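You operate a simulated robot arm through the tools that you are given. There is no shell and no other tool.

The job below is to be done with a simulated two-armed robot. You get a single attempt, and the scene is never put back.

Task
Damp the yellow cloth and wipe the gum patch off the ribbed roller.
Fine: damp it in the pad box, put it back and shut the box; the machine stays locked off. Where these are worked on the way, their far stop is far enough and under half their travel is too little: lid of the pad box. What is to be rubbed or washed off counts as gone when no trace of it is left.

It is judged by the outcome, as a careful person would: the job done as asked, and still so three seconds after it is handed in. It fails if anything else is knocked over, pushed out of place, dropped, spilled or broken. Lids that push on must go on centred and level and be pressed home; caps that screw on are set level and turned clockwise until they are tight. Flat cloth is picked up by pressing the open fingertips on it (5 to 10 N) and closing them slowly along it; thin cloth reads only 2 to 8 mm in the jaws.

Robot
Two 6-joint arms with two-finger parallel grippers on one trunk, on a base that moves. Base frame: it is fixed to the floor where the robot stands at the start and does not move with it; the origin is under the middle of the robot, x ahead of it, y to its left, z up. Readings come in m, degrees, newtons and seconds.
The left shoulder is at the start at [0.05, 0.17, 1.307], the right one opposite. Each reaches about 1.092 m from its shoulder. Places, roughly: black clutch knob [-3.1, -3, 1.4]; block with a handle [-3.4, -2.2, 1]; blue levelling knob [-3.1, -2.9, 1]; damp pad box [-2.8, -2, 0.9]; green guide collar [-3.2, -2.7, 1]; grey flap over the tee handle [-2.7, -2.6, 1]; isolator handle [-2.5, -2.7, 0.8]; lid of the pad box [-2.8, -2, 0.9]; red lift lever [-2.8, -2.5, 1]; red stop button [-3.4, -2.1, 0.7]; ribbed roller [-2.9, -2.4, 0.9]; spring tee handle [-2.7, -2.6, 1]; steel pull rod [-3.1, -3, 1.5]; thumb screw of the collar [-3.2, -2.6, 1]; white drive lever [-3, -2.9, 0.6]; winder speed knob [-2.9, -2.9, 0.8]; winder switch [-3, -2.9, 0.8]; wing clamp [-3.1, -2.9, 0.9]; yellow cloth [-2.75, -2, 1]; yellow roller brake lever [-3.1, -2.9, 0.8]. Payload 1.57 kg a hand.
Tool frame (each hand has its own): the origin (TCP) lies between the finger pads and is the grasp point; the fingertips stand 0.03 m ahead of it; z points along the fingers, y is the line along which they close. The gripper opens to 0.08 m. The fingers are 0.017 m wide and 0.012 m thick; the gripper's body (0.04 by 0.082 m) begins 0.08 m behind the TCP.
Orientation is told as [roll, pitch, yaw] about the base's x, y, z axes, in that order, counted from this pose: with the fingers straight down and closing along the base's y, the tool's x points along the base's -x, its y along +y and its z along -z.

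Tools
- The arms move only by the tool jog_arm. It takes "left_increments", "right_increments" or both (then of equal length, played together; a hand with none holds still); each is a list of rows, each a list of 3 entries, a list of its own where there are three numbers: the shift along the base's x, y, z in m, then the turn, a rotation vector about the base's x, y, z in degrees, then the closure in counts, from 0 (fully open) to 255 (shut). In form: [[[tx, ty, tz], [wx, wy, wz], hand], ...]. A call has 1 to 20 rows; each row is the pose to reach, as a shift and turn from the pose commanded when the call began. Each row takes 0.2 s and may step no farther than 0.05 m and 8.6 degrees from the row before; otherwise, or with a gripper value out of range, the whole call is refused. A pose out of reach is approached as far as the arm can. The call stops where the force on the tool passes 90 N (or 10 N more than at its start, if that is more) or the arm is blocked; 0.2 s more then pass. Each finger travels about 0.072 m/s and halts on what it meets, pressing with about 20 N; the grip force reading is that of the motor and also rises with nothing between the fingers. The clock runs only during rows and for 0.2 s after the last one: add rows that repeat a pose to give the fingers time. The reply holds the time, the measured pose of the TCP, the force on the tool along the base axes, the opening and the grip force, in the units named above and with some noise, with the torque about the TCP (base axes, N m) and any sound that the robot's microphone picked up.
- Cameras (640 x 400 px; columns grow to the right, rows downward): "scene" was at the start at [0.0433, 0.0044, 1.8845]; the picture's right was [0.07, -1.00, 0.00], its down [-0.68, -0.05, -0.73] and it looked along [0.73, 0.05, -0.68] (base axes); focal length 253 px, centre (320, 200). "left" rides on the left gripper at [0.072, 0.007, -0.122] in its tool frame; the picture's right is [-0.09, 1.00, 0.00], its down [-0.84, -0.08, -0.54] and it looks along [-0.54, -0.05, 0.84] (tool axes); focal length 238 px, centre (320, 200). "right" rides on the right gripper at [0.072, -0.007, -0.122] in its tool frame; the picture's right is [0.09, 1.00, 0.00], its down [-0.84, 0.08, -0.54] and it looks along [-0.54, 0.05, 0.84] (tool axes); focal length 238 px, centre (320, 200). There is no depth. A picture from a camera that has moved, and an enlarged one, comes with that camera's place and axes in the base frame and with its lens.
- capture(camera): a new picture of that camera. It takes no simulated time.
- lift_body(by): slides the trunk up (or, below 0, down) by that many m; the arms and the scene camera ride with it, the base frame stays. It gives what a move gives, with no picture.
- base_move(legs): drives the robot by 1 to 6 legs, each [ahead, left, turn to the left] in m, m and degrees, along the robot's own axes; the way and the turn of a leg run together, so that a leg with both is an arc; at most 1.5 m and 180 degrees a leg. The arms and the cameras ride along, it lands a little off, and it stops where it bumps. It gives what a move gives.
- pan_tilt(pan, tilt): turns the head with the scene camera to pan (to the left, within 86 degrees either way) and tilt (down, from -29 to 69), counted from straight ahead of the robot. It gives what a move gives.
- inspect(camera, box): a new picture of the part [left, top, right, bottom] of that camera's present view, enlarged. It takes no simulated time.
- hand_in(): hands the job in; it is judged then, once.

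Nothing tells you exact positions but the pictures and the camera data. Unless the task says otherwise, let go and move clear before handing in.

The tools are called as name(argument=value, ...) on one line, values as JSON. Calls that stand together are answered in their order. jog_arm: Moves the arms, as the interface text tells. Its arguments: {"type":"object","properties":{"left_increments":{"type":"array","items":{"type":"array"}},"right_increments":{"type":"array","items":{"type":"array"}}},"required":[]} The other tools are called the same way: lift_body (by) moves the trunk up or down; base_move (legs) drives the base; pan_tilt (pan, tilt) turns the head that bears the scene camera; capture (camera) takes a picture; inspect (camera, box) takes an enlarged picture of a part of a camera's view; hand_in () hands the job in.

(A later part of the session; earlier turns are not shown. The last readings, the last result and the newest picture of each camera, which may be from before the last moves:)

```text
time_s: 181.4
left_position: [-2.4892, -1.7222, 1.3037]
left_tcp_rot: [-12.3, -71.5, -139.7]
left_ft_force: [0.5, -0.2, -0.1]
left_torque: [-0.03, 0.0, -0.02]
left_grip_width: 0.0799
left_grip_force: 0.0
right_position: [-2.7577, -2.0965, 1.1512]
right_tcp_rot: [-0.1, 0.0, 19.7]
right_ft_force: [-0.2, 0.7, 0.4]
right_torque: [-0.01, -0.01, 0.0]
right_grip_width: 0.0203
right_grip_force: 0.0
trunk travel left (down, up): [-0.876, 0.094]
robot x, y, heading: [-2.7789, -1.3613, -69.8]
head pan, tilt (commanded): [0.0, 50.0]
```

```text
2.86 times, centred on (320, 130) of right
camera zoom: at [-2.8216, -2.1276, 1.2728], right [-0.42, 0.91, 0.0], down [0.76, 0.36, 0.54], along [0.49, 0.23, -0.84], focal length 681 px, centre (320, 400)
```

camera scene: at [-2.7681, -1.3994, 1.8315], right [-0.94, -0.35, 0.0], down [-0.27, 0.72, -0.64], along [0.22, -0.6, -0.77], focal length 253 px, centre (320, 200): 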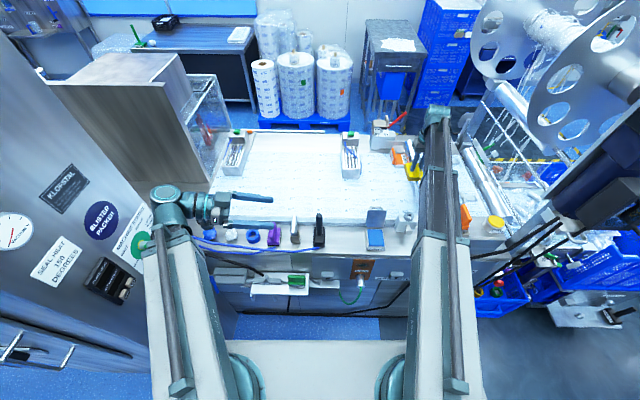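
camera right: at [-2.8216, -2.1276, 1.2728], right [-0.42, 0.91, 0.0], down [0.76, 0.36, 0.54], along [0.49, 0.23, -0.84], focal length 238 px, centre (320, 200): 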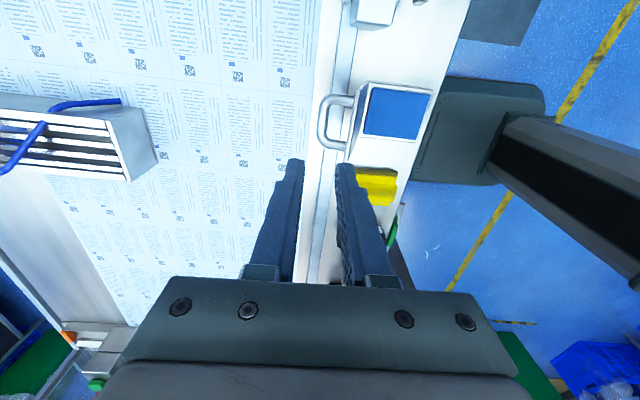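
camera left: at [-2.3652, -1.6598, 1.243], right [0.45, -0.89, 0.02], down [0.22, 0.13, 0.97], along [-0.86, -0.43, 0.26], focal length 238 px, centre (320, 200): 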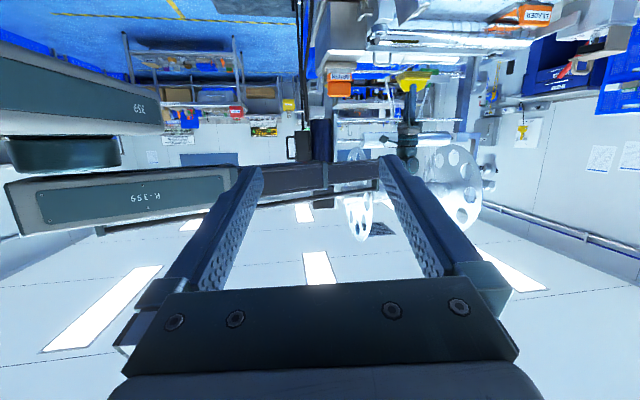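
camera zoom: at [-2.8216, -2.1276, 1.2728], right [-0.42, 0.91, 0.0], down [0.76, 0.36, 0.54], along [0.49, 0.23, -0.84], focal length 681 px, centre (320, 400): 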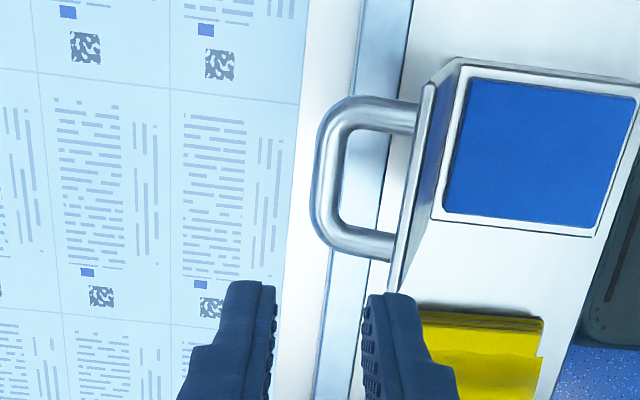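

The lid is still at its stop; the bar is about 2 mm toward me relative to the hand centre. I correct, open slightly wider and lower over the bar.

jog_arm(right_increments=[[[-0.0007, 0.002, 0], [0, 0, 0], 175], [[-0.0007, 0.002, 0], [0, 0, 0], 175]])

lift_body(by=-0.1)

inspect(camera="right", box=[200, 60, 440, 220])

inspect(camera="left", box=[280, 0, 440, 130])

```text
time_s: 182.0
left_position: [-2.4897, -1.7223, 1.3035]
left_tcp_rot: [-12.3, -71.6, -139.8]
left_ft_force: [0.5, 0.6, 0.1]
left_torque: [-0.01, -0.03, -0.02]
left_grip_width: 0.0799
left_grip_force: 0.0
right_position: [-2.7588, -2.0946, 1.1497]
right_tcp_rot: [0.0, 0.0, 19.8]
right_ft_force: [0.7, 0.2, -0.9]
right_torque: [0.0, -0.03, -0.01]
right_grip_width: 0.0254
right_grip_force: 0.1
trunk travel left (down, up): [-0.876, 0.094]
robot x, y, heading: [-2.7802, -1.3631, -69.8]
head pan, tilt (commanded): [0.0, 50.0]
```

```text
time_s: 183.4
left_position: [-2.4882, -1.7219, 1.2036]
left_tcp_rot: [-12.2, -71.6, -139.7]
left_ft_force: [0.4, 0.3, 0.4]
left_torque: [0.02, -0.01, -0.01]
left_grip_width: 0.0798
left_grip_force: 0.1
right_position: [-2.7582, -2.0959, 1.0512]
right_tcp_rot: [-0.1, 0.0, 19.8]
right_ft_force: [0.3, -0.4, 0.3]
right_torque: [-0.03, -0.02, 0.0]
right_grip_width: 0.025
right_grip_force: 0.0
trunk travel left (down, up): [-0.776, 0.194]
robot x, y, heading: [-2.7812, -1.3649, -69.7]
head pan, tilt (commanded): [0.0, 50.0]
```

```text
2.50 times, centred on (320, 140) of right
camera zoom: at [-2.8236, -2.1258, 1.1728], right [-0.42, 0.91, 0.0], down [0.76, 0.36, 0.54], along [0.49, 0.23, -0.84], focal length 596 px, centre (320, 350)
```

zoom: 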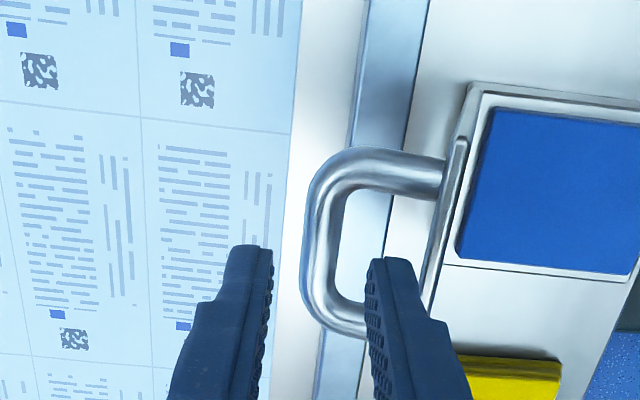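

```text
3.08 times, centred on (360, 65) of left
camera zoom: at [-2.3649, -1.6591, 1.1721], right [0.45, -0.89, 0.02], down [0.22, 0.13, 0.97], along [-0.86, -0.43, 0.26], focal length 733 px, centre (197, 615)
```

zoom: 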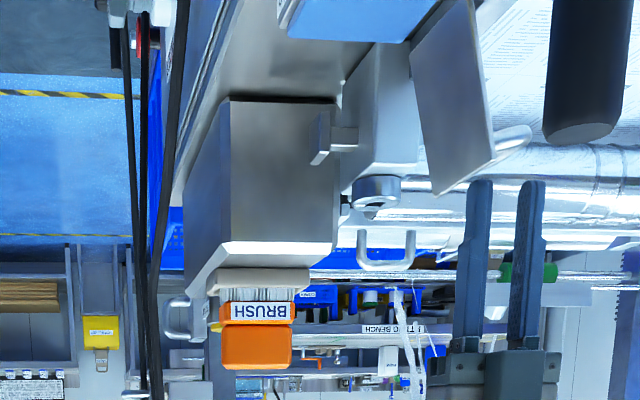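

The bar lies between the fingers. I lower the last 4 cm and close on it.

lift_body(by=-0.041)

jog_arm(right_increments=[[[0, 0, 0], [0, 0, 0], 200], [[0, 0, 0], [0, 0, 0], 225], [[0, 0, 0], [0, 0, 0], 255], [[0, 0, 0], [0, 0, 0], 255], [[0, 0, 0], [0, 0, 0], 255]])

inspect(camera="left", box=[280, 0, 440, 130])

```text
time_s: 184.2
left_position: [-2.4891, -1.7216, 1.1623]
left_tcp_rot: [-12.3, -71.7, -139.7]
left_ft_force: [-0.4, -0.1, -0.6]
left_torque: [-0.01, 0.01, -0.02]
left_grip_width: 0.0799
left_grip_force: 0.1
right_position: [-2.7585, -2.0953, 1.0101]
right_tcp_rot: [0.0, 0.1, 19.8]
right_ft_force: [-0.6, -0.2, 1.1]
right_torque: [0.02, 0.01, 0.0]
right_grip_width: 0.0249
right_grip_force: 0.0
trunk travel left (down, up): [-0.735, 0.235]
robot x, y, heading: [-2.7794, -1.3627, -69.8]
head pan, tilt (commanded): [0.0, 50.0]
```

```text
time_s: 185.4
left_position: [-2.4901, -1.7201, 1.1624]
left_tcp_rot: [-12.2, -71.5, -139.8]
left_ft_force: [0.9, 0.2, -0.2]
left_torque: [0.02, -0.01, 0.01]
left_grip_width: 0.08
left_grip_force: 0.2
right_position: [-2.7588, -2.0936, 1.0106]
right_tcp_rot: [-0.1, 0.0, 19.8]
right_ft_force: [-3.1, 9.1, -4.8]
right_torque: [0.06, 0.13, 0.23]
right_grip_width: 0.0114
right_grip_force: 29.3
trunk travel left (down, up): [-0.735, 0.235]
robot x, y, heading: [-2.7793, -1.3641, -70.0]
head pan, tilt (commanded): [0.0, 50.0]
```

```text
3.08 times, centred on (360, 65) of left
camera zoom: at [-2.3651, -1.6587, 1.1311], right [0.45, -0.89, 0.02], down [0.22, 0.13, 0.97], along [-0.86, -0.43, 0.26], focal length 733 px, centre (197, 615)
```

zoom: 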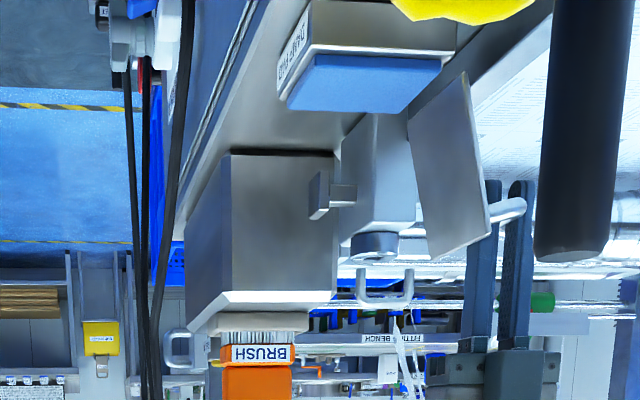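

The bar is gripped again. I retrace the opening arc in reverse: small lifts with small steps toward me.

lift_body(by=0.005)

jog_arm(right_increments=[[[-0.0014, 0.0038, 0], [0, 0, 0], 255]])

lift_body(by=0.005)

jog_arm(right_increments=[[[-0.0017, 0.0047, 0], [0, 0, 0], 255]])

lift_body(by=0.004)

jog_arm(right_increments=[[[-0.0021, 0.0056, 0], [0, 0, 0], 255]])

inspect(camera="left", box=[280, 0, 440, 130])

```text
time_s: 185.9
left_position: [-2.4895, -1.7222, 1.1668]
left_tcp_rot: [-12.1, -71.6, -139.8]
left_ft_force: [-0.1, -0.2, -0.4]
left_torque: [0.01, -0.02, 0.0]
left_grip_width: 0.08
left_grip_force: 0.2
right_position: [-2.7591, -2.0942, 1.0143]
right_tcp_rot: [0.1, -0.1, 19.6]
right_ft_force: [-5.3, 14.3, -15.4]
right_torque: [0.19, 0.03, 0.21]
right_grip_width: 0.0115
right_grip_force: 28.9
trunk travel left (down, up): [-0.74, 0.23]
robot x, y, heading: [-2.7805, -1.362, -69.7]
head pan, tilt (commanded): [0.0, 50.0]
```

```text
time_s: 186.3
left_position: [-2.4893, -1.7236, 1.1684]
left_tcp_rot: [-12.2, -71.5, -139.8]
left_ft_force: [-0.4, -0.2, -1.0]
left_torque: [0.03, 0.01, 0.0]
left_grip_width: 0.08
left_grip_force: 0.1
right_position: [-2.7587, -2.0947, 1.0156]
right_tcp_rot: [-0.3, 0.0, 19.7]
right_ft_force: [-1.5, -3.8, 3.5]
right_torque: [0.15, -0.63, 0.19]
right_grip_width: 0.0112
right_grip_force: 29.3
trunk travel left (down, up): [-0.74, 0.23]
robot x, y, heading: [-2.7783, -1.3617, -69.7]
head pan, tilt (commanded): [0.0, 50.0]
```

```text
time_s: 186.9
left_position: [-2.4886, -1.7223, 1.1718]
left_tcp_rot: [-12.3, -71.5, -139.7]
left_ft_force: [-0.3, -0.4, 0.1]
left_torque: [-0.03, -0.01, -0.02]
left_grip_width: 0.0805
left_grip_force: 0.1
right_position: [-2.7603, -2.0912, 1.0192]
right_tcp_rot: [0.1, -0.1, 19.6]
right_ft_force: [-5.8, 12.9, -18.0]
right_torque: [0.21, 0.01, 0.22]
right_grip_width: 0.0115
right_grip_force: 29.3
trunk travel left (down, up): [-0.745, 0.225]
robot x, y, heading: [-2.788, -1.3621, -69.7]
head pan, tilt (commanded): [0.0, 50.0]
```

```text
time_s: 187.3
left_position: [-2.4893, -1.7219, 1.1734]
left_tcp_rot: [-12.3, -71.5, -139.7]
left_ft_force: [-0.3, 1.1, -0.5]
left_torque: [0.0, -0.01, -0.01]
left_grip_width: 0.0802
left_grip_force: 0.1
right_position: [-2.7603, -2.0885, 1.0205]
right_tcp_rot: [-0.3, 0.1, 19.7]
right_ft_force: [-1.7, -6.3, 6.3]
right_torque: [-0.11, -0.22, 0.23]
right_grip_width: 0.0115
right_grip_force: 28.7
trunk travel left (down, up): [-0.745, 0.225]
robot x, y, heading: [-2.7845, -1.3615, -69.5]
head pan, tilt (commanded): [0.0, 50.0]
```

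```text
time_s: 187.8
left_position: [-2.489, -1.7226, 1.1767]
left_tcp_rot: [-12.3, -71.5, -139.7]
left_ft_force: [-0.2, 0.8, 0.0]
left_torque: [0.0, -0.04, -0.01]
left_grip_width: 0.0799
left_grip_force: 0.0
right_position: [-2.7613, -2.0849, 1.0244]
right_tcp_rot: [0.2, -0.1, 19.7]
right_ft_force: [-6.5, 8.2, -16.2]
right_torque: [0.11, 0.13, 0.25]
right_grip_width: 0.0115
right_grip_force: 28.8
trunk travel left (down, up): [-0.749, 0.221]
robot x, y, heading: [-2.7823, -1.3623, -69.5]
head pan, tilt (commanded): [0.0, 50.0]
```

```text
time_s: 188.2
left_position: [-2.4891, -1.7226, 1.1773]
left_tcp_rot: [-12.2, -71.6, -139.7]
left_ft_force: [-0.2, -0.5, -0.9]
left_torque: [0.0, -0.02, 0.03]
left_grip_width: 0.0799
left_grip_force: 0.1
right_position: [-2.7624, -2.084, 1.0239]
right_tcp_rot: [-0.3, 0.0, 19.8]
right_ft_force: [-2.0, -9.0, 14.0]
right_torque: [-0.17, -0.12, 0.21]
right_grip_width: 0.0112
right_grip_force: 28.8
trunk travel left (down, up): [-0.749, 0.221]
robot x, y, heading: [-2.7832, -1.3636, -69.8]
head pan, tilt (commanded): [0.0, 50.0]
```

```text
3.08 times, centred on (360, 65) of left
camera zoom: at [-2.3649, -1.6592, 1.1457], right [0.45, -0.89, 0.02], down [0.22, 0.13, 0.97], along [-0.86, -0.43, 0.26], focal length 733 px, centre (197, 615)
```

zoom: 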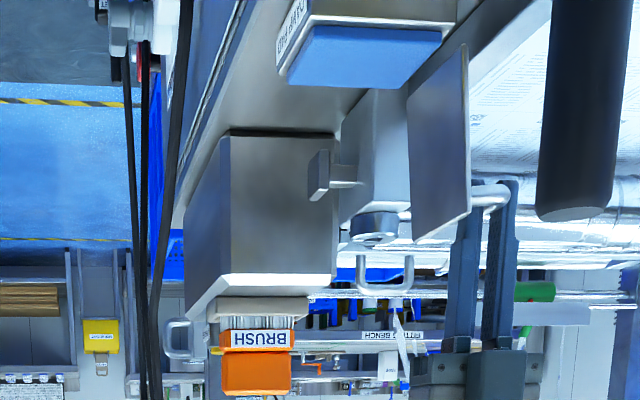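

The lid follows back toward vertical with moderate forces. I continue.

lift_body(by=0.005)

jog_arm(right_increments=[[[-0.0024, 0.0065, 0], [0, 0, 0], 255]])

lift_body(by=0.0035)

jog_arm(right_increments=[[[-0.0023, 0.0062, 0], [0, 0, 0], 255]])

lift_body(by=0.003)

jog_arm(right_increments=[[[-0.0023, 0.0062, 0], [0, 0, 0], 255]])

lift_body(by=0.002)

jog_arm(right_increments=[[[-0.0026, 0.007, 0], [0, 0, 0], 255]])

inspect(camera="left", box=[280, 0, 440, 130])

```text
time_s: 188.8
left_position: [-2.4898, -1.723, 1.181]
left_tcp_rot: [-12.3, -71.5, -139.7]
left_ft_force: [-0.8, -0.7, 0.2]
left_torque: [0.0, 0.03, -0.01]
left_grip_width: 0.08
left_grip_force: 0.0
right_position: [-2.7635, -2.081, 1.03]
right_tcp_rot: [0.2, -0.2, 19.8]
right_ft_force: [-4.5, 9.3, -18.6]
right_torque: [0.14, 0.03, 0.19]
right_grip_width: 0.0117
right_grip_force: 28.8
trunk travel left (down, up): [-0.754, 0.216]
robot x, y, heading: [-2.7804, -1.3655, -69.8]
head pan, tilt (commanded): [0.0, 50.0]
```

```text
time_s: 189.2
left_position: [-2.4905, -1.7217, 1.183]
left_tcp_rot: [-12.3, -71.6, -139.7]
left_ft_force: [-0.4, 0.0, 0.6]
left_torque: [-0.01, 0.03, -0.02]
left_grip_width: 0.0801
left_grip_force: 0.0
right_position: [-2.7641, -2.0752, 1.03]
right_tcp_rot: [-0.1, 0.0, 19.7]
right_ft_force: [0.4, -7.8, 14.6]
right_torque: [-0.21, -0.02, 0.27]
right_grip_width: 0.0113
right_grip_force: 28.9
trunk travel left (down, up): [-0.754, 0.216]
robot x, y, heading: [-2.7797, -1.363, -69.8]
head pan, tilt (commanded): [0.0, 50.0]
```

```text
time_s: 189.7
left_position: [-2.489, -1.7217, 1.1843]
left_tcp_rot: [-12.5, -71.5, -139.7]
left_ft_force: [-0.4, -0.5, 0.0]
left_torque: [-0.01, 0.01, 0.01]
left_grip_width: 0.0799
left_grip_force: 0.0
right_position: [-2.7648, -2.0748, 1.0317]
right_tcp_rot: [0.3, -0.1, 19.7]
right_ft_force: [-2.1, 8.0, -18.5]
right_torque: [0.16, -0.09, 0.2]
right_grip_width: 0.0114
right_grip_force: 29.0
trunk travel left (down, up): [-0.758, 0.212]
robot x, y, heading: [-2.7812, -1.3627, -69.7]
head pan, tilt (commanded): [0.0, 50.0]
```

```text
time_s: 190.1
left_position: [-2.4896, -1.7205, 1.185]
left_tcp_rot: [-12.2, -71.6, -139.9]
left_ft_force: [-0.1, 0.2, 0.3]
left_torque: [0.01, 0.02, 0.0]
left_grip_width: 0.0796
left_grip_force: 0.1
right_position: [-2.768, -2.0684, 1.0333]
right_tcp_rot: [-0.1, -0.1, 19.8]
right_ft_force: [1.2, -6.7, 17.8]
right_torque: [-0.2, 0.1, 0.21]
right_grip_width: 0.0115
right_grip_force: 29.2
trunk travel left (down, up): [-0.758, 0.212]
robot x, y, heading: [-2.7817, -1.3612, -69.7]
head pan, tilt (commanded): [0.0, 50.0]
```

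```text
time_s: 190.6
left_position: [-2.4906, -1.7229, 1.1871]
left_tcp_rot: [-12.5, -71.4, -139.6]
left_ft_force: [-0.1, -0.1, 0.1]
left_torque: [0.0, -0.04, 0.02]
left_grip_width: 0.0801
left_grip_force: 0.1
right_position: [-2.7679, -2.0667, 1.034]
right_tcp_rot: [0.1, 0.0, 19.7]
right_ft_force: [1.3, 7.9, -17.8]
right_torque: [0.12, -0.05, 0.2]
right_grip_width: 0.0117
right_grip_force: 29.7
trunk travel left (down, up): [-0.761, 0.209]
robot x, y, heading: [-2.7818, -1.3626, -69.5]
head pan, tilt (commanded): [0.0, 50.0]
```

```text
time_s: 191.0
left_position: [-2.4883, -1.722, 1.1878]
left_tcp_rot: [-12.3, -71.6, -139.8]
left_ft_force: [0.0, 0.4, -0.4]
left_torque: [-0.03, -0.01, 0.02]
left_grip_width: 0.0802
left_grip_force: 0.0
right_position: [-2.7692, -2.062, 1.0361]
right_tcp_rot: [-0.1, 0.1, 19.8]
right_ft_force: [5.6, -1.6, 7.7]
right_torque: [-0.14, 0.04, 0.22]
right_grip_width: 0.0115
right_grip_force: 28.8
trunk travel left (down, up): [-0.761, 0.209]
robot x, y, heading: [-2.7799, -1.3608, -69.8]
head pan, tilt (commanded): [0.0, 50.0]
```

```text
time_s: 191.5
left_position: [-2.4878, -1.7223, 1.1897]
left_tcp_rot: [-12.4, -71.6, -139.6]
left_ft_force: [0.3, -0.3, -0.7]
left_torque: [0.04, -0.01, -0.01]
left_grip_width: 0.0803
left_grip_force: 0.0
right_position: [-2.7705, -2.0624, 1.0365]
right_tcp_rot: [0.1, -0.1, 19.7]
right_ft_force: [5.1, 7.2, -16.1]
right_torque: [0.19, -0.15, 0.23]
right_grip_width: 0.0112
right_grip_force: 29.1
trunk travel left (down, up): [-0.763, 0.207]
robot x, y, heading: [-2.7815, -1.3634, -69.7]
head pan, tilt (commanded): [0.0, 50.0]
```

```text
time_s: 191.9
left_position: [-2.4889, -1.7224, 1.1896]
left_tcp_rot: [-12.3, -71.6, -139.7]
left_ft_force: [-0.2, -0.7, 0.2]
left_torque: [-0.02, 0.0, -0.01]
left_grip_width: 0.08
left_grip_force: 0.0
right_position: [-2.7719, -2.0551, 1.0386]
right_tcp_rot: [-0.1, -0.1, 19.9]
right_ft_force: [7.2, 0.4, 8.5]
right_torque: [-0.08, -0.04, 0.17]
right_grip_width: 0.0113
right_grip_force: 29.0
trunk travel left (down, up): [-0.763, 0.207]
robot x, y, heading: [-2.7811, -1.3635, -69.8]
head pan, tilt (commanded): [0.0, 50.0]
```

```text
3.08 times, centred on (360, 65) of left
camera zoom: at [-2.3641, -1.6586, 1.1588], right [0.45, -0.89, 0.02], down [0.22, 0.13, 0.97], along [-0.86, -0.43, 0.26], focal length 733 px, centre (197, 615)
```

zoom: 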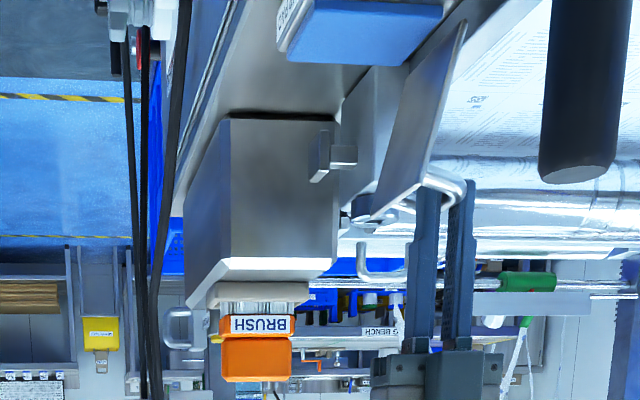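

The lid is past vertical toward closing. I keep going over the top and start lowering.

jog_arm(right_increments=[[[-0.0009, 0.0062, 0], [0, 0, 0], 255]])

jog_arm(right_increments=[[[-0.0023, 0.0062, 0], [0, 0, 0], 255]])

lift_body(by=-0.001)

jog_arm(right_increments=[[[-0.0024, 0.0065, 0], [0, 0, 0], 255]])

jog_arm(right_increments=[[[-0.0023, 0.0062, 0], [0, 0, 0], 255]])

lift_body(by=-0.0015)

inspect(camera="left", box=[280, 0, 440, 130])

```text
time_s: 192.3
left_position: [-2.4889, -1.7215, 1.1907]
left_tcp_rot: [-12.3, -71.6, -139.8]
left_ft_force: [0.0, -0.9, 0.2]
left_torque: [0.0, 0.01, 0.01]
left_grip_width: 0.08
left_grip_force: 0.0
right_position: [-2.7744, -2.0487, 1.0398]
right_tcp_rot: [-0.1, -0.1, 19.7]
right_ft_force: [3.4, -0.2, 18.8]
right_torque: [-0.04, 0.04, 0.22]
right_grip_width: 0.0117
right_grip_force: 28.6
trunk travel left (down, up): [-0.763, 0.207]
robot x, y, heading: [-2.78, -1.3611, -69.9]
head pan, tilt (commanded): [0.0, 50.0]
```

```text
time_s: 192.7
left_position: [-2.4901, -1.7213, 1.1901]
left_tcp_rot: [-12.2, -71.6, -139.8]
left_ft_force: [-0.6, 0.6, 0.0]
left_torque: [-0.01, 0.02, -0.02]
left_grip_width: 0.0799
left_grip_force: 0.0
right_position: [-2.7761, -2.0425, 1.0384]
right_tcp_rot: [0.0, 0.1, 19.7]
right_ft_force: [-0.3, -0.4, 15.0]
right_torque: [-0.19, 0.39, 0.2]
right_grip_width: 0.0115
right_grip_force: 28.7
trunk travel left (down, up): [-0.763, 0.207]
robot x, y, heading: [-2.7804, -1.3644, -69.8]
head pan, tilt (commanded): [0.0, 50.0]
```

```text
time_s: 193.2
left_position: [-2.4898, -1.7202, 1.1901]
left_tcp_rot: [-12.1, -71.6, -139.9]
left_ft_force: [0.1, 0.5, -0.2]
left_torque: [0.01, 0.01, 0.01]
left_grip_width: 0.0799
left_grip_force: 0.0
right_position: [-2.7767, -2.0408, 1.038]
right_tcp_rot: [0.0, -0.1, 19.7]
right_ft_force: [-2.9, 0.3, 17.9]
right_torque: [0.0, 0.06, 0.18]
right_grip_width: 0.0113
right_grip_force: 28.6
trunk travel left (down, up): [-0.762, 0.208]
robot x, y, heading: [-2.7783, -1.3618, -69.7]
head pan, tilt (commanded): [0.0, 50.0]
```

```text
time_s: 193.6
left_position: [-2.4893, -1.7217, 1.1885]
left_tcp_rot: [-12.2, -71.6, -139.9]
left_ft_force: [-1.1, -0.1, -0.2]
left_torque: [-0.01, 0.01, 0.01]
left_grip_width: 0.0798
left_grip_force: 0.1
right_position: [-2.7775, -2.0348, 1.0371]
right_tcp_rot: [0.0, -0.1, 19.8]
right_ft_force: [0.5, -0.9, 7.3]
right_torque: [-0.26, 0.61, 0.17]
right_grip_width: 0.0112
right_grip_force: 28.6
trunk travel left (down, up): [-0.762, 0.208]
robot x, y, heading: [-2.7806, -1.3612, -70.0]
head pan, tilt (commanded): [0.0, 50.0]
```

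```text
time_s: 194.0
left_position: [-2.4887, -1.7219, 1.1883]
left_tcp_rot: [-12.4, -71.6, -139.6]
left_ft_force: [0.4, 0.4, 0.0]
left_torque: [-0.02, -0.01, 0.02]
left_grip_width: 0.0797
left_grip_force: 0.0
right_position: [-2.7809, -2.031, 1.0375]
right_tcp_rot: [0.0, 0.0, 19.7]
right_ft_force: [0.5, 0.0, -4.8]
right_torque: [-0.18, 0.26, 0.14]
right_grip_width: 0.0116
right_grip_force: 28.9
trunk travel left (down, up): [-0.762, 0.208]
robot x, y, heading: [-2.7808, -1.3642, -69.6]
head pan, tilt (commanded): [0.0, 50.0]
```

```text
time_s: 194.5
left_position: [-2.4896, -1.7215, 1.1879]
left_tcp_rot: [-12.2, -71.7, -139.8]
left_ft_force: [0.2, -0.1, 0.2]
left_torque: [-0.01, 0.02, 0.03]
left_grip_width: 0.08
left_grip_force: 0.0
right_position: [-2.7811, -2.0301, 1.0354]
right_tcp_rot: [0.0, 0.0, 19.7]
right_ft_force: [0.3, 1.0, 10.6]
right_torque: [0.02, 0.03, 0.14]
right_grip_width: 0.0112
right_grip_force: 29.0
trunk travel left (down, up): [-0.76, 0.21]
robot x, y, heading: [-2.7817, -1.3651, -69.8]
head pan, tilt (commanded): [0.0, 50.0]
```

```text
3.08 times, centred on (360, 65) of left
camera zoom: at [-2.3648, -1.6584, 1.1564], right [0.45, -0.89, 0.02], down [0.22, 0.13, 0.97], along [-0.86, -0.43, 0.26], focal length 733 px, centre (197, 615)
```

zoom: 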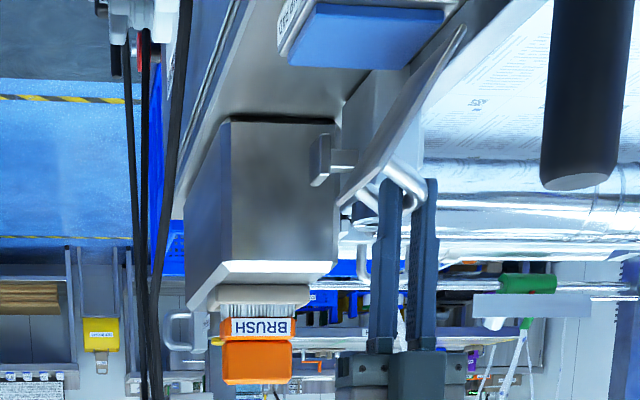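

About 60° now. I continue toward me and down.

jog_arm(right_increments=[[[-0.0021, 0.0056, 0], [0, 0, 0], 255]])

lift_body(by=-0.002)

jog_arm(right_increments=[[[-0.0022, 0.0059, 0], [0, 0, 0], 255]])

lift_body(by=-0.0025)

jog_arm(right_increments=[[[-0.0019, 0.0052, 0], [0, 0, 0], 255]])

lift_body(by=-0.003)

jog_arm(right_increments=[[[-0.0019, 0.0052, 0], [0, 0, 0], 255]])

lift_body(by=-0.003)

inspect(camera="left", box=[280, 0, 440, 130])

```text
time_s: 194.9
left_position: [-2.488, -1.7221, 1.1878]
left_tcp_rot: [-12.4, -71.6, -139.8]
left_ft_force: [0.3, 0.4, -0.5]
left_torque: [-0.03, -0.02, -0.02]
left_grip_width: 0.0802
left_grip_force: 0.0
right_position: [-2.7824, -2.0252, 1.0348]
right_tcp_rot: [-0.1, 0.0, 19.8]
right_ft_force: [2.4, -1.1, -1.1]
right_torque: [-0.23, 0.34, 0.12]
right_grip_width: 0.0116
right_grip_force: 28.6
trunk travel left (down, up): [-0.76, 0.21]
robot x, y, heading: [-2.7804, -1.363, -69.7]
head pan, tilt (commanded): [0.0, 50.0]
```

```text
time_s: 195.5
left_position: [-2.4902, -1.7198, 1.1861]
left_tcp_rot: [-12.1, -71.6, -139.9]
left_ft_force: [-0.1, 0.3, -0.3]
left_torque: [0.02, 0.02, 0.02]
left_grip_width: 0.0801
left_grip_force: 0.0
right_position: [-2.7839, -2.0225, 1.0339]
right_tcp_rot: [0.0, 0.1, 19.6]
right_ft_force: [-0.1, 3.2, 14.9]
right_torque: [-0.03, 0.32, 0.15]
right_grip_width: 0.0113
right_grip_force: 29.2
trunk travel left (down, up): [-0.758, 0.212]
robot x, y, heading: [-2.781, -1.3635, -69.6]
head pan, tilt (commanded): [0.0, 50.0]
```

```text
time_s: 195.9
left_position: [-2.4894, -1.7213, 1.1843]
left_tcp_rot: [-12.3, -71.6, -139.8]
left_ft_force: [-0.2, -0.2, -0.3]
left_torque: [0.01, 0.02, 0.01]
left_grip_width: 0.08
left_grip_force: 0.1
right_position: [-2.7837, -2.0194, 1.0345]
right_tcp_rot: [-0.2, 0.1, 19.7]
right_ft_force: [1.7, -0.3, 0.5]
right_torque: [-0.19, 0.37, 0.09]
right_grip_width: 0.0113
right_grip_force: 29.5
trunk travel left (down, up): [-0.758, 0.212]
robot x, y, heading: [-2.7826, -1.3633, -69.6]
head pan, tilt (commanded): [0.0, 50.0]
```

```text
time_s: 196.4
left_position: [-2.4898, -1.7197, 1.183]
left_tcp_rot: [-12.0, -71.5, -139.9]
left_ft_force: [0.4, -1.0, -0.8]
left_torque: [0.02, -0.01, -0.03]
left_grip_width: 0.0797
left_grip_force: 0.1
right_position: [-2.785, -2.0157, 1.0311]
right_tcp_rot: [0.0, 0.1, 19.7]
right_ft_force: [-1.4, 5.8, 16.4]
right_torque: [0.04, 0.2, 0.15]
right_grip_width: 0.0112
right_grip_force: 28.9
trunk travel left (down, up): [-0.756, 0.214]
robot x, y, heading: [-2.7829, -1.3624, -69.7]
head pan, tilt (commanded): [0.0, 50.0]
```

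```text
time_s: 196.8
left_position: [-2.49, -1.7219, 1.1823]
left_tcp_rot: [-12.3, -71.5, -139.7]
left_ft_force: [-0.4, 0.0, -0.3]
left_torque: [-0.01, 0.05, 0.01]
left_grip_width: 0.08
left_grip_force: 0.0
right_position: [-2.7858, -2.0136, 1.0308]
right_tcp_rot: [-0.2, -0.1, 19.9]
right_ft_force: [0.4, 0.7, 4.6]
right_torque: [-0.2, 0.46, 0.09]
right_grip_width: 0.0112
right_grip_force: 29.2
trunk travel left (down, up): [-0.756, 0.214]
robot x, y, heading: [-2.7803, -1.3636, -69.6]
head pan, tilt (commanded): [0.0, 50.0]
```

```text
time_s: 197.3
left_position: [-2.4888, -1.7203, 1.1808]
left_tcp_rot: [-12.1, -71.5, -140.0]
left_ft_force: [-0.3, -0.5, 0.0]
left_torque: [0.01, -0.04, -0.01]
left_grip_width: 0.0801
left_grip_force: 0.1
right_position: [-2.7873, -2.013, 1.0294]
right_tcp_rot: [0.1, 0.0, 19.7]
right_ft_force: [-2.1, 8.6, 17.7]
right_torque: [0.17, -0.06, 0.04]
right_grip_width: 0.0113
right_grip_force: 28.6
trunk travel left (down, up): [-0.753, 0.217]
robot x, y, heading: [-2.7791, -1.3601, -69.6]
head pan, tilt (commanded): [0.0, 50.0]
```

```text
time_s: 197.7
left_position: [-2.4893, -1.7213, 1.1795]
left_tcp_rot: [-12.3, -71.6, -139.9]
left_ft_force: [-0.3, 0.6, -0.3]
left_torque: [0.01, 0.01, 0.04]
left_grip_width: 0.0797
left_grip_force: 0.0
right_position: [-2.7872, -2.0094, 1.0271]
right_tcp_rot: [0.0, 0.0, 19.6]
right_ft_force: [0.0, 1.3, 4.7]
right_torque: [-0.06, 0.19, 0.04]
right_grip_width: 0.0116
right_grip_force: 28.7
trunk travel left (down, up): [-0.753, 0.217]
robot x, y, heading: [-2.7795, -1.3609, -69.5]
head pan, tilt (commanded): [0.0, 50.0]
```

```text
time_s: 198.2
left_position: [-2.4893, -1.7198, 1.1777]
left_tcp_rot: [-12.0, -71.6, -139.9]
left_ft_force: [-0.4, -0.5, 0.4]
left_torque: [0.0, -0.02, -0.04]
left_grip_width: 0.08
left_grip_force: 0.1
right_position: [-2.7893, -2.0074, 1.0252]
right_tcp_rot: [0.0, 0.0, 19.7]
right_ft_force: [-6.0, 8.6, 17.5]
right_torque: [0.09, 0.19, 0.02]
right_grip_width: 0.0116
right_grip_force: 28.7
trunk travel left (down, up): [-0.75, 0.22]
robot x, y, heading: [-2.7818, -1.3639, -69.8]
head pan, tilt (commanded): [0.0, 50.0]
```

```text
3.08 times, centred on (360, 65) of left
camera zoom: at [-2.3653, -1.6573, 1.1463], right [0.45, -0.89, 0.02], down [0.22, 0.14, 0.97], along [-0.86, -0.43, 0.26], focal length 733 px, centre (197, 615)
```

zoom: 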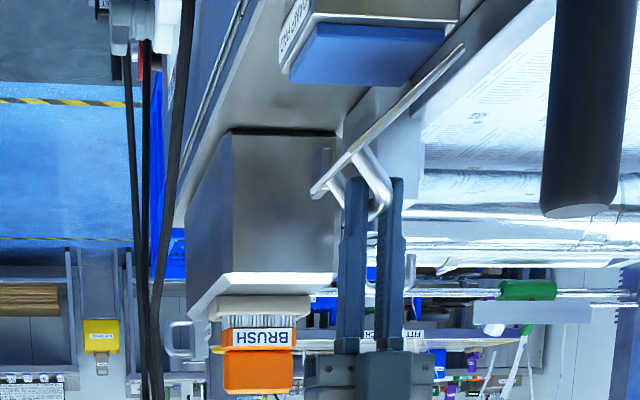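

About 45°. I continue down with roughly equal steps.

jog_arm(right_increments=[[[-0.0024, 0.0066, 0], [0, 0, 0], 255]])

lift_body(by=-0.004)

jog_arm(right_increments=[[[-0.0021, 0.0056, 0], [0, 0, 0], 255]])

lift_body(by=-0.0045)

jog_arm(right_increments=[[[-0.0021, 0.0056, 0], [0, 0, 0], 255]])

lift_body(by=-0.005)

jog_arm(right_increments=[[[-0.0017, 0.0047, 0], [0, 0, 0], 255]])

lift_body(by=-0.005)

inspect(camera="left", box=[280, 0, 440, 130])

```text
time_s: 198.6
left_position: [-2.489, -1.721, 1.1764]
left_tcp_rot: [-12.2, -71.6, -139.7]
left_ft_force: [0.4, 0.2, 0.1]
left_torque: [0.01, 0.01, -0.03]
left_grip_width: 0.0799
left_grip_force: 0.1
right_position: [-2.7885, -2.003, 1.0241]
right_tcp_rot: [-0.2, -0.1, 19.8]
right_ft_force: [1.1, -1.0, 1.0]
right_torque: [-0.26, 0.53, 0.0]
right_grip_width: 0.0113
right_grip_force: 29.6
trunk travel left (down, up): [-0.75, 0.22]
robot x, y, heading: [-2.7818, -1.3597, -69.6]
head pan, tilt (commanded): [0.0, 50.0]
```

```text
time_s: 199.2
left_position: [-2.4892, -1.7202, 1.1733]
left_tcp_rot: [-12.1, -71.6, -139.9]
left_ft_force: [0.3, -0.1, 0.5]
left_torque: [-0.01, 0.03, -0.03]
left_grip_width: 0.08
left_grip_force: 0.0
right_position: [-2.7917, -2.0001, 1.0207]
right_tcp_rot: [0.1, 0.0, 19.7]
right_ft_force: [-1.9, 8.8, 12.7]
right_torque: [0.05, 0.34, -0.02]
right_grip_width: 0.0114
right_grip_force: 29.2
trunk travel left (down, up): [-0.746, 0.224]
robot x, y, heading: [-2.7837, -1.3631, -69.8]
head pan, tilt (commanded): [0.0, 50.0]
```

```text
time_s: 199.6
left_position: [-2.4885, -1.7224, 1.1725]
left_tcp_rot: [-12.3, -71.6, -139.7]
left_ft_force: [-0.6, 0.1, 1.0]
left_torque: [0.0, 0.01, -0.01]
left_grip_width: 0.0798
left_grip_force: 0.0
right_position: [-2.7919, -1.998, 1.0195]
right_tcp_rot: [-0.1, 0.0, 19.8]
right_ft_force: [1.5, -0.9, 0.2]
right_torque: [-0.2, 0.32, -0.07]
right_grip_width: 0.0114
right_grip_force: 29.1
trunk travel left (down, up): [-0.746, 0.224]
robot x, y, heading: [-2.7866, -1.3663, -69.6]
head pan, tilt (commanded): [0.0, 50.0]
```

```text
time_s: 200.1
left_position: [-2.4893, -1.7201, 1.169]
left_tcp_rot: [-12.1, -71.6, -139.8]
left_ft_force: [-0.6, -0.3, 1.5]
left_torque: [0.03, 0.01, -0.04]
left_grip_width: 0.0801
left_grip_force: 0.1
right_position: [-2.7927, -1.995, 1.0175]
right_tcp_rot: [0.0, 0.0, 19.7]
right_ft_force: [-1.7, 10.7, 12.7]
right_torque: [0.05, 0.38, -0.06]
right_grip_width: 0.0114
right_grip_force: 29.3
trunk travel left (down, up): [-0.741, 0.229]
robot x, y, heading: [-2.7826, -1.3653, -69.6]
head pan, tilt (commanded): [0.0, 50.0]
```

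```text
time_s: 200.5
left_position: [-2.4878, -1.7207, 1.1679]
left_tcp_rot: [-12.4, -71.6, -139.7]
left_ft_force: [-0.1, 1.1, 0.4]
left_torque: [0.01, -0.02, 0.0]
left_grip_width: 0.0798
left_grip_force: 0.0
right_position: [-2.7949, -1.9933, 1.0145]
right_tcp_rot: [-0.1, -0.1, 19.8]
right_ft_force: [3.5, 0.2, -0.9]
right_torque: [-0.21, 0.29, -0.1]
right_grip_width: 0.0112
right_grip_force: 28.9
trunk travel left (down, up): [-0.741, 0.229]
robot x, y, heading: [-2.7791, -1.3635, -69.6]
head pan, tilt (commanded): [0.0, 50.0]
```

```text
time_s: 201.0
left_position: [-2.4881, -1.7198, 1.1639]
left_tcp_rot: [-12.1, -71.6, -140.0]
left_ft_force: [0.0, -0.7, -0.4]
left_torque: [0.01, 0.01, 0.01]
left_grip_width: 0.0799
left_grip_force: 0.0
right_position: [-2.7942, -1.9889, 1.0128]
right_tcp_rot: [-0.1, 0.0, 19.8]
right_ft_force: [1.6, 11.0, 11.0]
right_torque: [0.13, 0.17, -0.12]
right_grip_width: 0.0112
right_grip_force: 29.3
trunk travel left (down, up): [-0.736, 0.234]
robot x, y, heading: [-2.7819, -1.3647, -69.9]
head pan, tilt (commanded): [0.0, 50.0]
```

```text
time_s: 201.4
left_position: [-2.4882, -1.721, 1.163]
left_tcp_rot: [-12.3, -71.7, -139.6]
left_ft_force: [-0.5, -0.7, -0.2]
left_torque: [0.01, 0.01, -0.01]
left_grip_width: 0.08
left_grip_force: 0.0
right_position: [-2.7955, -1.9879, 1.0105]
right_tcp_rot: [-0.1, 0.0, 19.8]
right_ft_force: [5.5, 2.1, 2.1]
right_torque: [-0.08, -0.04, -0.13]
right_grip_width: 0.0115
right_grip_force: 29.5
trunk travel left (down, up): [-0.736, 0.234]
robot x, y, heading: [-2.7785, -1.3618, -70.0]
head pan, tilt (commanded): [0.0, 50.0]
```

```text
time_s: 202.0
left_position: [-2.49, -1.7204, 1.158]
left_tcp_rot: [-12.0, -71.7, -140.0]
left_ft_force: [0.0, 0.6, -0.1]
left_torque: [-0.02, -0.03, 0.0]
left_grip_width: 0.08
left_grip_force: 0.0
right_position: [-2.7968, -1.9837, 1.0072]
right_tcp_rot: [0.0, 0.1, 19.8]
right_ft_force: [2.5, 14.0, 10.5]
right_torque: [0.16, 0.24, -0.13]
right_grip_width: 0.0116
right_grip_force: 29.0
trunk travel left (down, up): [-0.731, 0.239]
robot x, y, heading: [-2.7827, -1.3605, -69.8]
head pan, tilt (commanded): [0.0, 50.0]
```

```text
3.08 times, centred on (360, 65) of left
camera zoom: at [-2.3647, -1.6574, 1.1275], right [0.45, -0.89, 0.02], down [0.22, 0.14, 0.97], along [-0.86, -0.43, 0.26], focal length 733 px, centre (197, 615)
```

zoom: 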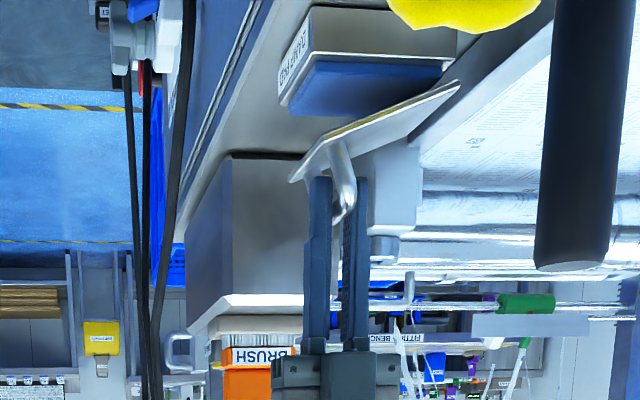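

About 25° left. I finish the closing arc.

jog_arm(right_increments=[[[-0.0017, 0.0047, 0], [0, 0, 0], 255]])

lift_body(by=-0.005)

jog_arm(right_increments=[[[-0.0017, 0.0047, 0], [0, 0, 0], 255]])

lift_body(by=-0.005)

jog_arm(right_increments=[[[-0.0012, 0.0033, 0], [0, 0, 0], 255]])

lift_body(by=-0.005)

inspect(camera="left", box=[280, 0, 440, 130])

```text
time_s: 202.4
left_position: [-2.4887, -1.7209, 1.1575]
left_tcp_rot: [-12.3, -71.6, -139.7]
left_ft_force: [0.8, 0.7, -0.3]
left_torque: [0.02, 0.0, 0.03]
left_grip_width: 0.0797
left_grip_force: 0.1
right_position: [-2.7962, -1.9829, 1.0062]
right_tcp_rot: [-0.1, -0.1, 19.7]
right_ft_force: [3.8, 3.1, 2.9]
right_torque: [-0.09, 0.12, -0.18]
right_grip_width: 0.0113
right_grip_force: 28.9
trunk travel left (down, up): [-0.731, 0.239]
robot x, y, heading: [-2.7806, -1.3629, -69.7]
head pan, tilt (commanded): [0.0, 50.0]
```

```text
time_s: 202.9
left_position: [-2.4881, -1.7202, 1.1534]
left_tcp_rot: [-12.1, -71.6, -139.9]
left_ft_force: [-0.5, 0.4, -0.9]
left_torque: [-0.02, 0.01, -0.01]
left_grip_width: 0.0801
left_grip_force: 0.0
right_position: [-2.7981, -1.9788, 1.002]
right_tcp_rot: [0.0, 0.0, 19.7]
right_ft_force: [0.9, 14.1, 8.0]
right_torque: [0.05, 0.35, -0.19]
right_grip_width: 0.0112
right_grip_force: 28.3
trunk travel left (down, up): [-0.726, 0.244]
robot x, y, heading: [-2.7828, -1.3659, -69.7]
head pan, tilt (commanded): [0.0, 50.0]
```

```text
time_s: 203.3
left_position: [-2.4882, -1.7216, 1.1525]
left_tcp_rot: [-12.3, -71.5, -139.7]
left_ft_force: [0.7, -0.3, -0.7]
left_torque: [0.02, 0.01, 0.01]
left_grip_width: 0.08
left_grip_force: 0.1
right_position: [-2.7984, -1.9798, 1.001]
right_tcp_rot: [-0.2, 0.0, 19.8]
right_ft_force: [4.1, 4.4, 2.5]
right_torque: [-0.14, 0.3, -0.24]
right_grip_width: 0.0113
right_grip_force: 28.7
trunk travel left (down, up): [-0.726, 0.244]
robot x, y, heading: [-2.7845, -1.3623, -69.8]
head pan, tilt (commanded): [0.0, 50.0]
```

```text
time_s: 203.8
left_position: [-2.4899, -1.7205, 1.148]
left_tcp_rot: [-12.1, -71.6, -140.0]
left_ft_force: [-0.5, 0.1, 0.1]
left_torque: [-0.01, 0.02, -0.03]
left_grip_width: 0.0799
left_grip_force: 0.0
right_position: [-2.7992, -1.976, 0.9964]
right_tcp_rot: [0.0, -0.1, 19.7]
right_ft_force: [-0.1, 12.4, 6.4]
right_torque: [0.13, 0.33, -0.25]
right_grip_width: 0.0115
right_grip_force: 28.3
trunk travel left (down, up): [-0.721, 0.249]
robot x, y, heading: [-2.7824, -1.3633, -69.8]
head pan, tilt (commanded): [0.0, 50.0]
```

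```text
time_s: 204.2
left_position: [-2.4899, -1.7216, 1.1475]
left_tcp_rot: [-12.3, -71.6, -139.8]
left_ft_force: [1.6, 1.1, -0.3]
left_torque: [0.0, -0.03, 0.01]
left_grip_width: 0.08
left_grip_force: 0.0
right_position: [-2.7982, -1.9755, 0.996]
right_tcp_rot: [-0.2, 0.0, 19.7]
right_ft_force: [1.6, 4.6, 3.5]
right_torque: [-0.04, -0.02, -0.23]
right_grip_width: 0.0111
right_grip_force: 28.9
trunk travel left (down, up): [-0.721, 0.249]
robot x, y, heading: [-2.7782, -1.3624, -69.6]
head pan, tilt (commanded): [0.0, 50.0]
```

```text
time_s: 204.8
left_position: [-2.4893, -1.7204, 1.143]
left_tcp_rot: [-12.1, -71.7, -139.9]
left_ft_force: [0.5, 0.1, 0.8]
left_torque: [0.04, -0.01, 0.01]
left_grip_width: 0.0801
left_grip_force: 0.0
right_position: [-2.8003, -1.9734, 0.9914]
right_tcp_rot: [0.0, 0.1, 19.8]
right_ft_force: [-2.3, 12.6, 5.6]
right_torque: [0.11, 0.25, -0.3]
right_grip_width: 0.0114
right_grip_force: 28.5
trunk travel left (down, up): [-0.716, 0.254]
robot x, y, heading: [-2.7771, -1.3636, -69.5]
head pan, tilt (commanded): [0.0, 50.0]
```

```text
3.08 times, centred on (360, 65) of left
camera zoom: at [-2.3651, -1.6578, 1.1124], right [0.45, -0.89, 0.02], down [0.22, 0.13, 0.97], along [-0.86, -0.43, 0.26], focal length 733 px, centre (197, 615)
```

zoom: 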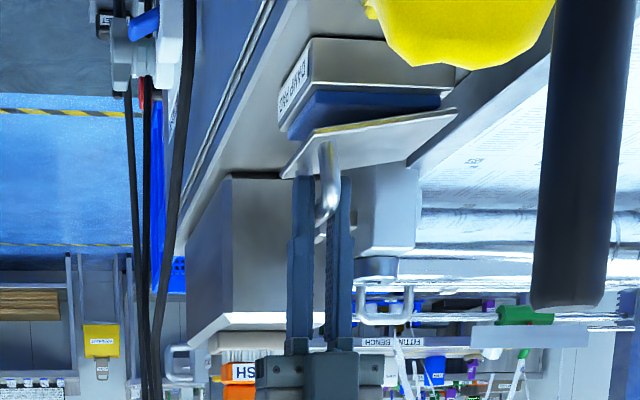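

About 10° left. I bring it down onto the box.

jog_arm(right_increments=[[[-0.001, 0.0028, 0], [0, 0, 0], 255]])

lift_body(by=-0.004)

jog_arm(right_increments=[[[-0.0007, 0.0019, 0], [0, 0, 0], 255]])

lift_body(by=-0.003)

inspect(camera="left", box=[280, 0, 440, 130])

```text
time_s: 205.2
left_position: [-2.4888, -1.7211, 1.1431]
left_tcp_rot: [-12.2, -71.5, -139.8]
left_ft_force: [0.0, -0.3, 0.1]
left_torque: [0.03, -0.02, -0.01]
left_grip_width: 0.0799
left_grip_force: 0.1
right_position: [-2.7996, -1.973, 0.9908]
right_tcp_rot: [-0.1, -0.1, 19.8]
right_ft_force: [0.4, 5.4, 3.6]
right_torque: [-0.13, 0.21, -0.27]
right_grip_width: 0.0112
right_grip_force: 29.3
trunk travel left (down, up): [-0.716, 0.254]
robot x, y, heading: [-2.7774, -1.3668, -69.8]
head pan, tilt (commanded): [0.0, 50.0]
```

```text
time_s: 205.7
left_position: [-2.4891, -1.7194, 1.1393]
left_tcp_rot: [-12.1, -71.6, -140.0]
left_ft_force: [0.4, -1.0, -0.2]
left_torque: [-0.03, 0.06, 0.0]
left_grip_width: 0.08
left_grip_force: 0.1
right_position: [-2.8018, -1.9719, 0.9882]
right_tcp_rot: [0.0, 0.1, 19.7]
right_ft_force: [-2.8, 10.7, 5.0]
right_torque: [0.1, 0.33, -0.31]
right_grip_width: 0.0112
right_grip_force: 28.6
trunk travel left (down, up): [-0.712, 0.258]
robot x, y, heading: [-2.7785, -1.3641, -69.8]
head pan, tilt (commanded): [0.0, 50.0]
```

```text
time_s: 206.1
left_position: [-2.4904, -1.7205, 1.1405]
left_tcp_rot: [-12.2, -71.6, -139.8]
left_ft_force: [0.0, -0.3, -0.4]
left_torque: [0.04, -0.01, 0.02]
left_grip_width: 0.0799
left_grip_force: 0.0
right_position: [-2.7996, -1.9707, 0.9872]
right_tcp_rot: [-0.1, -0.1, 19.8]
right_ft_force: [0.0, 7.9, 3.8]
right_torque: [-0.04, 0.23, -0.32]
right_grip_width: 0.0116
right_grip_force: 29.0
trunk travel left (down, up): [-0.712, 0.258]
robot x, y, heading: [-2.7813, -1.3609, -69.9]
head pan, tilt (commanded): [0.0, 50.0]
```

```text
time_s: 206.6
left_position: [-2.4887, -1.7207, 1.1362]
left_tcp_rot: [-12.1, -71.6, -139.9]
left_ft_force: [0.3, 0.0, 0.2]
left_torque: [-0.03, 0.02, -0.02]
left_grip_width: 0.08
left_grip_force: 0.1
right_position: [-2.8018, -1.9696, 0.9838]
right_tcp_rot: [-0.1, 0.0, 19.7]
right_ft_force: [-1.1, 12.2, 4.9]
right_torque: [0.14, 0.14, -0.36]
right_grip_width: 0.0114
right_grip_force: 28.8
trunk travel left (down, up): [-0.709, 0.261]
robot x, y, heading: [-2.783, -1.3635, -69.7]
head pan, tilt (commanded): [0.0, 50.0]
```

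```text
3.08 times, centred on (360, 65) of left
camera zoom: at [-2.365, -1.6579, 1.1054], right [0.45, -0.89, 0.02], down [0.22, 0.13, 0.97], along [-0.86, -0.43, 0.26], focal length 733 px, centre (197, 615)
```

zoom: 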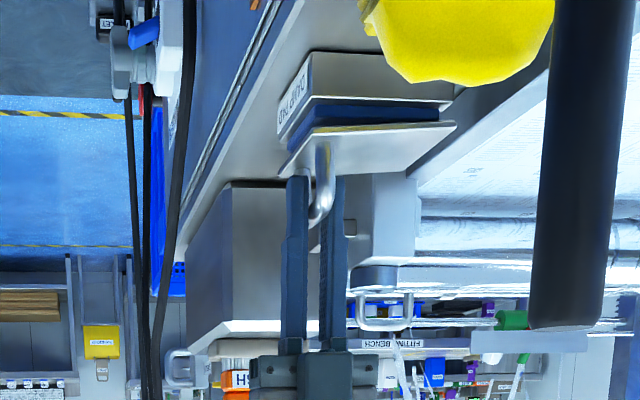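

A few degrees remain. I go on down in small steps.

jog_arm(right_increments=[[[-0.0009, 0.0024, 0], [0, 0, 0], 255]])

lift_body(by=-0.003)

jog_arm(right_increments=[[[-0.0005, 0.0014, 0], [0, 0, 0], 255]])

lift_body(by=-0.002)

inspect(camera="left", box=[280, 0, 440, 130])

```text
time_s: 207.0
left_position: [-2.4875, -1.7217, 1.1371]
left_tcp_rot: [-12.2, -71.6, -139.8]
left_ft_force: [-0.4, -0.3, -0.7]
left_torque: [0.0, -0.01, -0.01]
left_grip_width: 0.0799
left_grip_force: 0.2
right_position: [-2.8017, -1.9689, 0.9854]
right_tcp_rot: [-0.1, 0.1, 19.8]
right_ft_force: [1.5, 4.4, 2.1]
right_torque: [-0.02, 0.04, -0.33]
right_grip_width: 0.0113
right_grip_force: 28.7
trunk travel left (down, up): [-0.709, 0.261]
robot x, y, heading: [-2.7782, -1.3653, -69.6]
head pan, tilt (commanded): [0.0, 50.0]
```

```text
time_s: 207.6
left_position: [-2.4888, -1.7223, 1.1332]
left_tcp_rot: [-12.2, -71.6, -139.8]
left_ft_force: [0.7, -0.3, -0.5]
left_torque: [-0.02, -0.04, 0.0]
left_grip_width: 0.0799
left_grip_force: 0.0
right_position: [-2.8023, -1.9684, 0.982]
right_tcp_rot: [0.0, -0.1, 19.8]
right_ft_force: [0.7, 8.2, 2.6]
right_torque: [0.1, 0.06, -0.39]
right_grip_width: 0.0116
right_grip_force: 29.1
trunk travel left (down, up): [-0.706, 0.264]
robot x, y, heading: [-2.784, -1.3636, -69.5]
head pan, tilt (commanded): [0.0, 50.0]
```

```text
time_s: 208.0
left_position: [-2.4896, -1.7217, 1.1329]
left_tcp_rot: [-12.2, -71.6, -139.8]
left_ft_force: [0.7, -0.3, -0.2]
left_torque: [0.02, -0.01, -0.02]
left_grip_width: 0.08
left_grip_force: 0.1
right_position: [-2.802, -1.9678, 0.9813]
right_tcp_rot: [-0.1, 0.0, 19.6]
right_ft_force: [1.6, 2.3, 1.7]
right_torque: [0.01, -0.29, -0.36]
right_grip_width: 0.0112
right_grip_force: 29.2
trunk travel left (down, up): [-0.706, 0.264]
robot x, y, heading: [-2.7821, -1.3631, -69.9]
head pan, tilt (commanded): [0.0, 50.0]
```

```text
time_s: 208.5
left_position: [-2.4885, -1.7226, 1.1324]
left_tcp_rot: [-12.3, -71.6, -139.9]
left_ft_force: [0.3, 0.3, 0.0]
left_torque: [0.03, -0.01, 0.0]
left_grip_width: 0.0798
left_grip_force: 0.0
right_position: [-2.8021, -1.9669, 0.9797]
right_tcp_rot: [0.0, -0.1, 19.7]
right_ft_force: [0.2, 4.8, 1.5]
right_torque: [0.08, -0.01, -0.39]
right_grip_width: 0.0114
right_grip_force: 28.9
trunk travel left (down, up): [-0.704, 0.266]
robot x, y, heading: [-2.7844, -1.365, -69.9]
head pan, tilt (commanded): [0.0, 50.0]
```

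```text
3.08 times, centred on (360, 65) of left
camera zoom: at [-2.3649, -1.6587, 1.1001], right [0.45, -0.89, 0.02], down [0.22, 0.13, 0.97], along [-0.86, -0.43, 0.26], focal length 733 px, centre (197, 615)
```

zoom: 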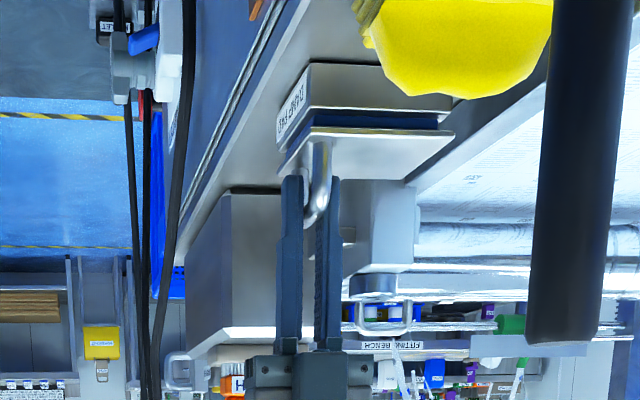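

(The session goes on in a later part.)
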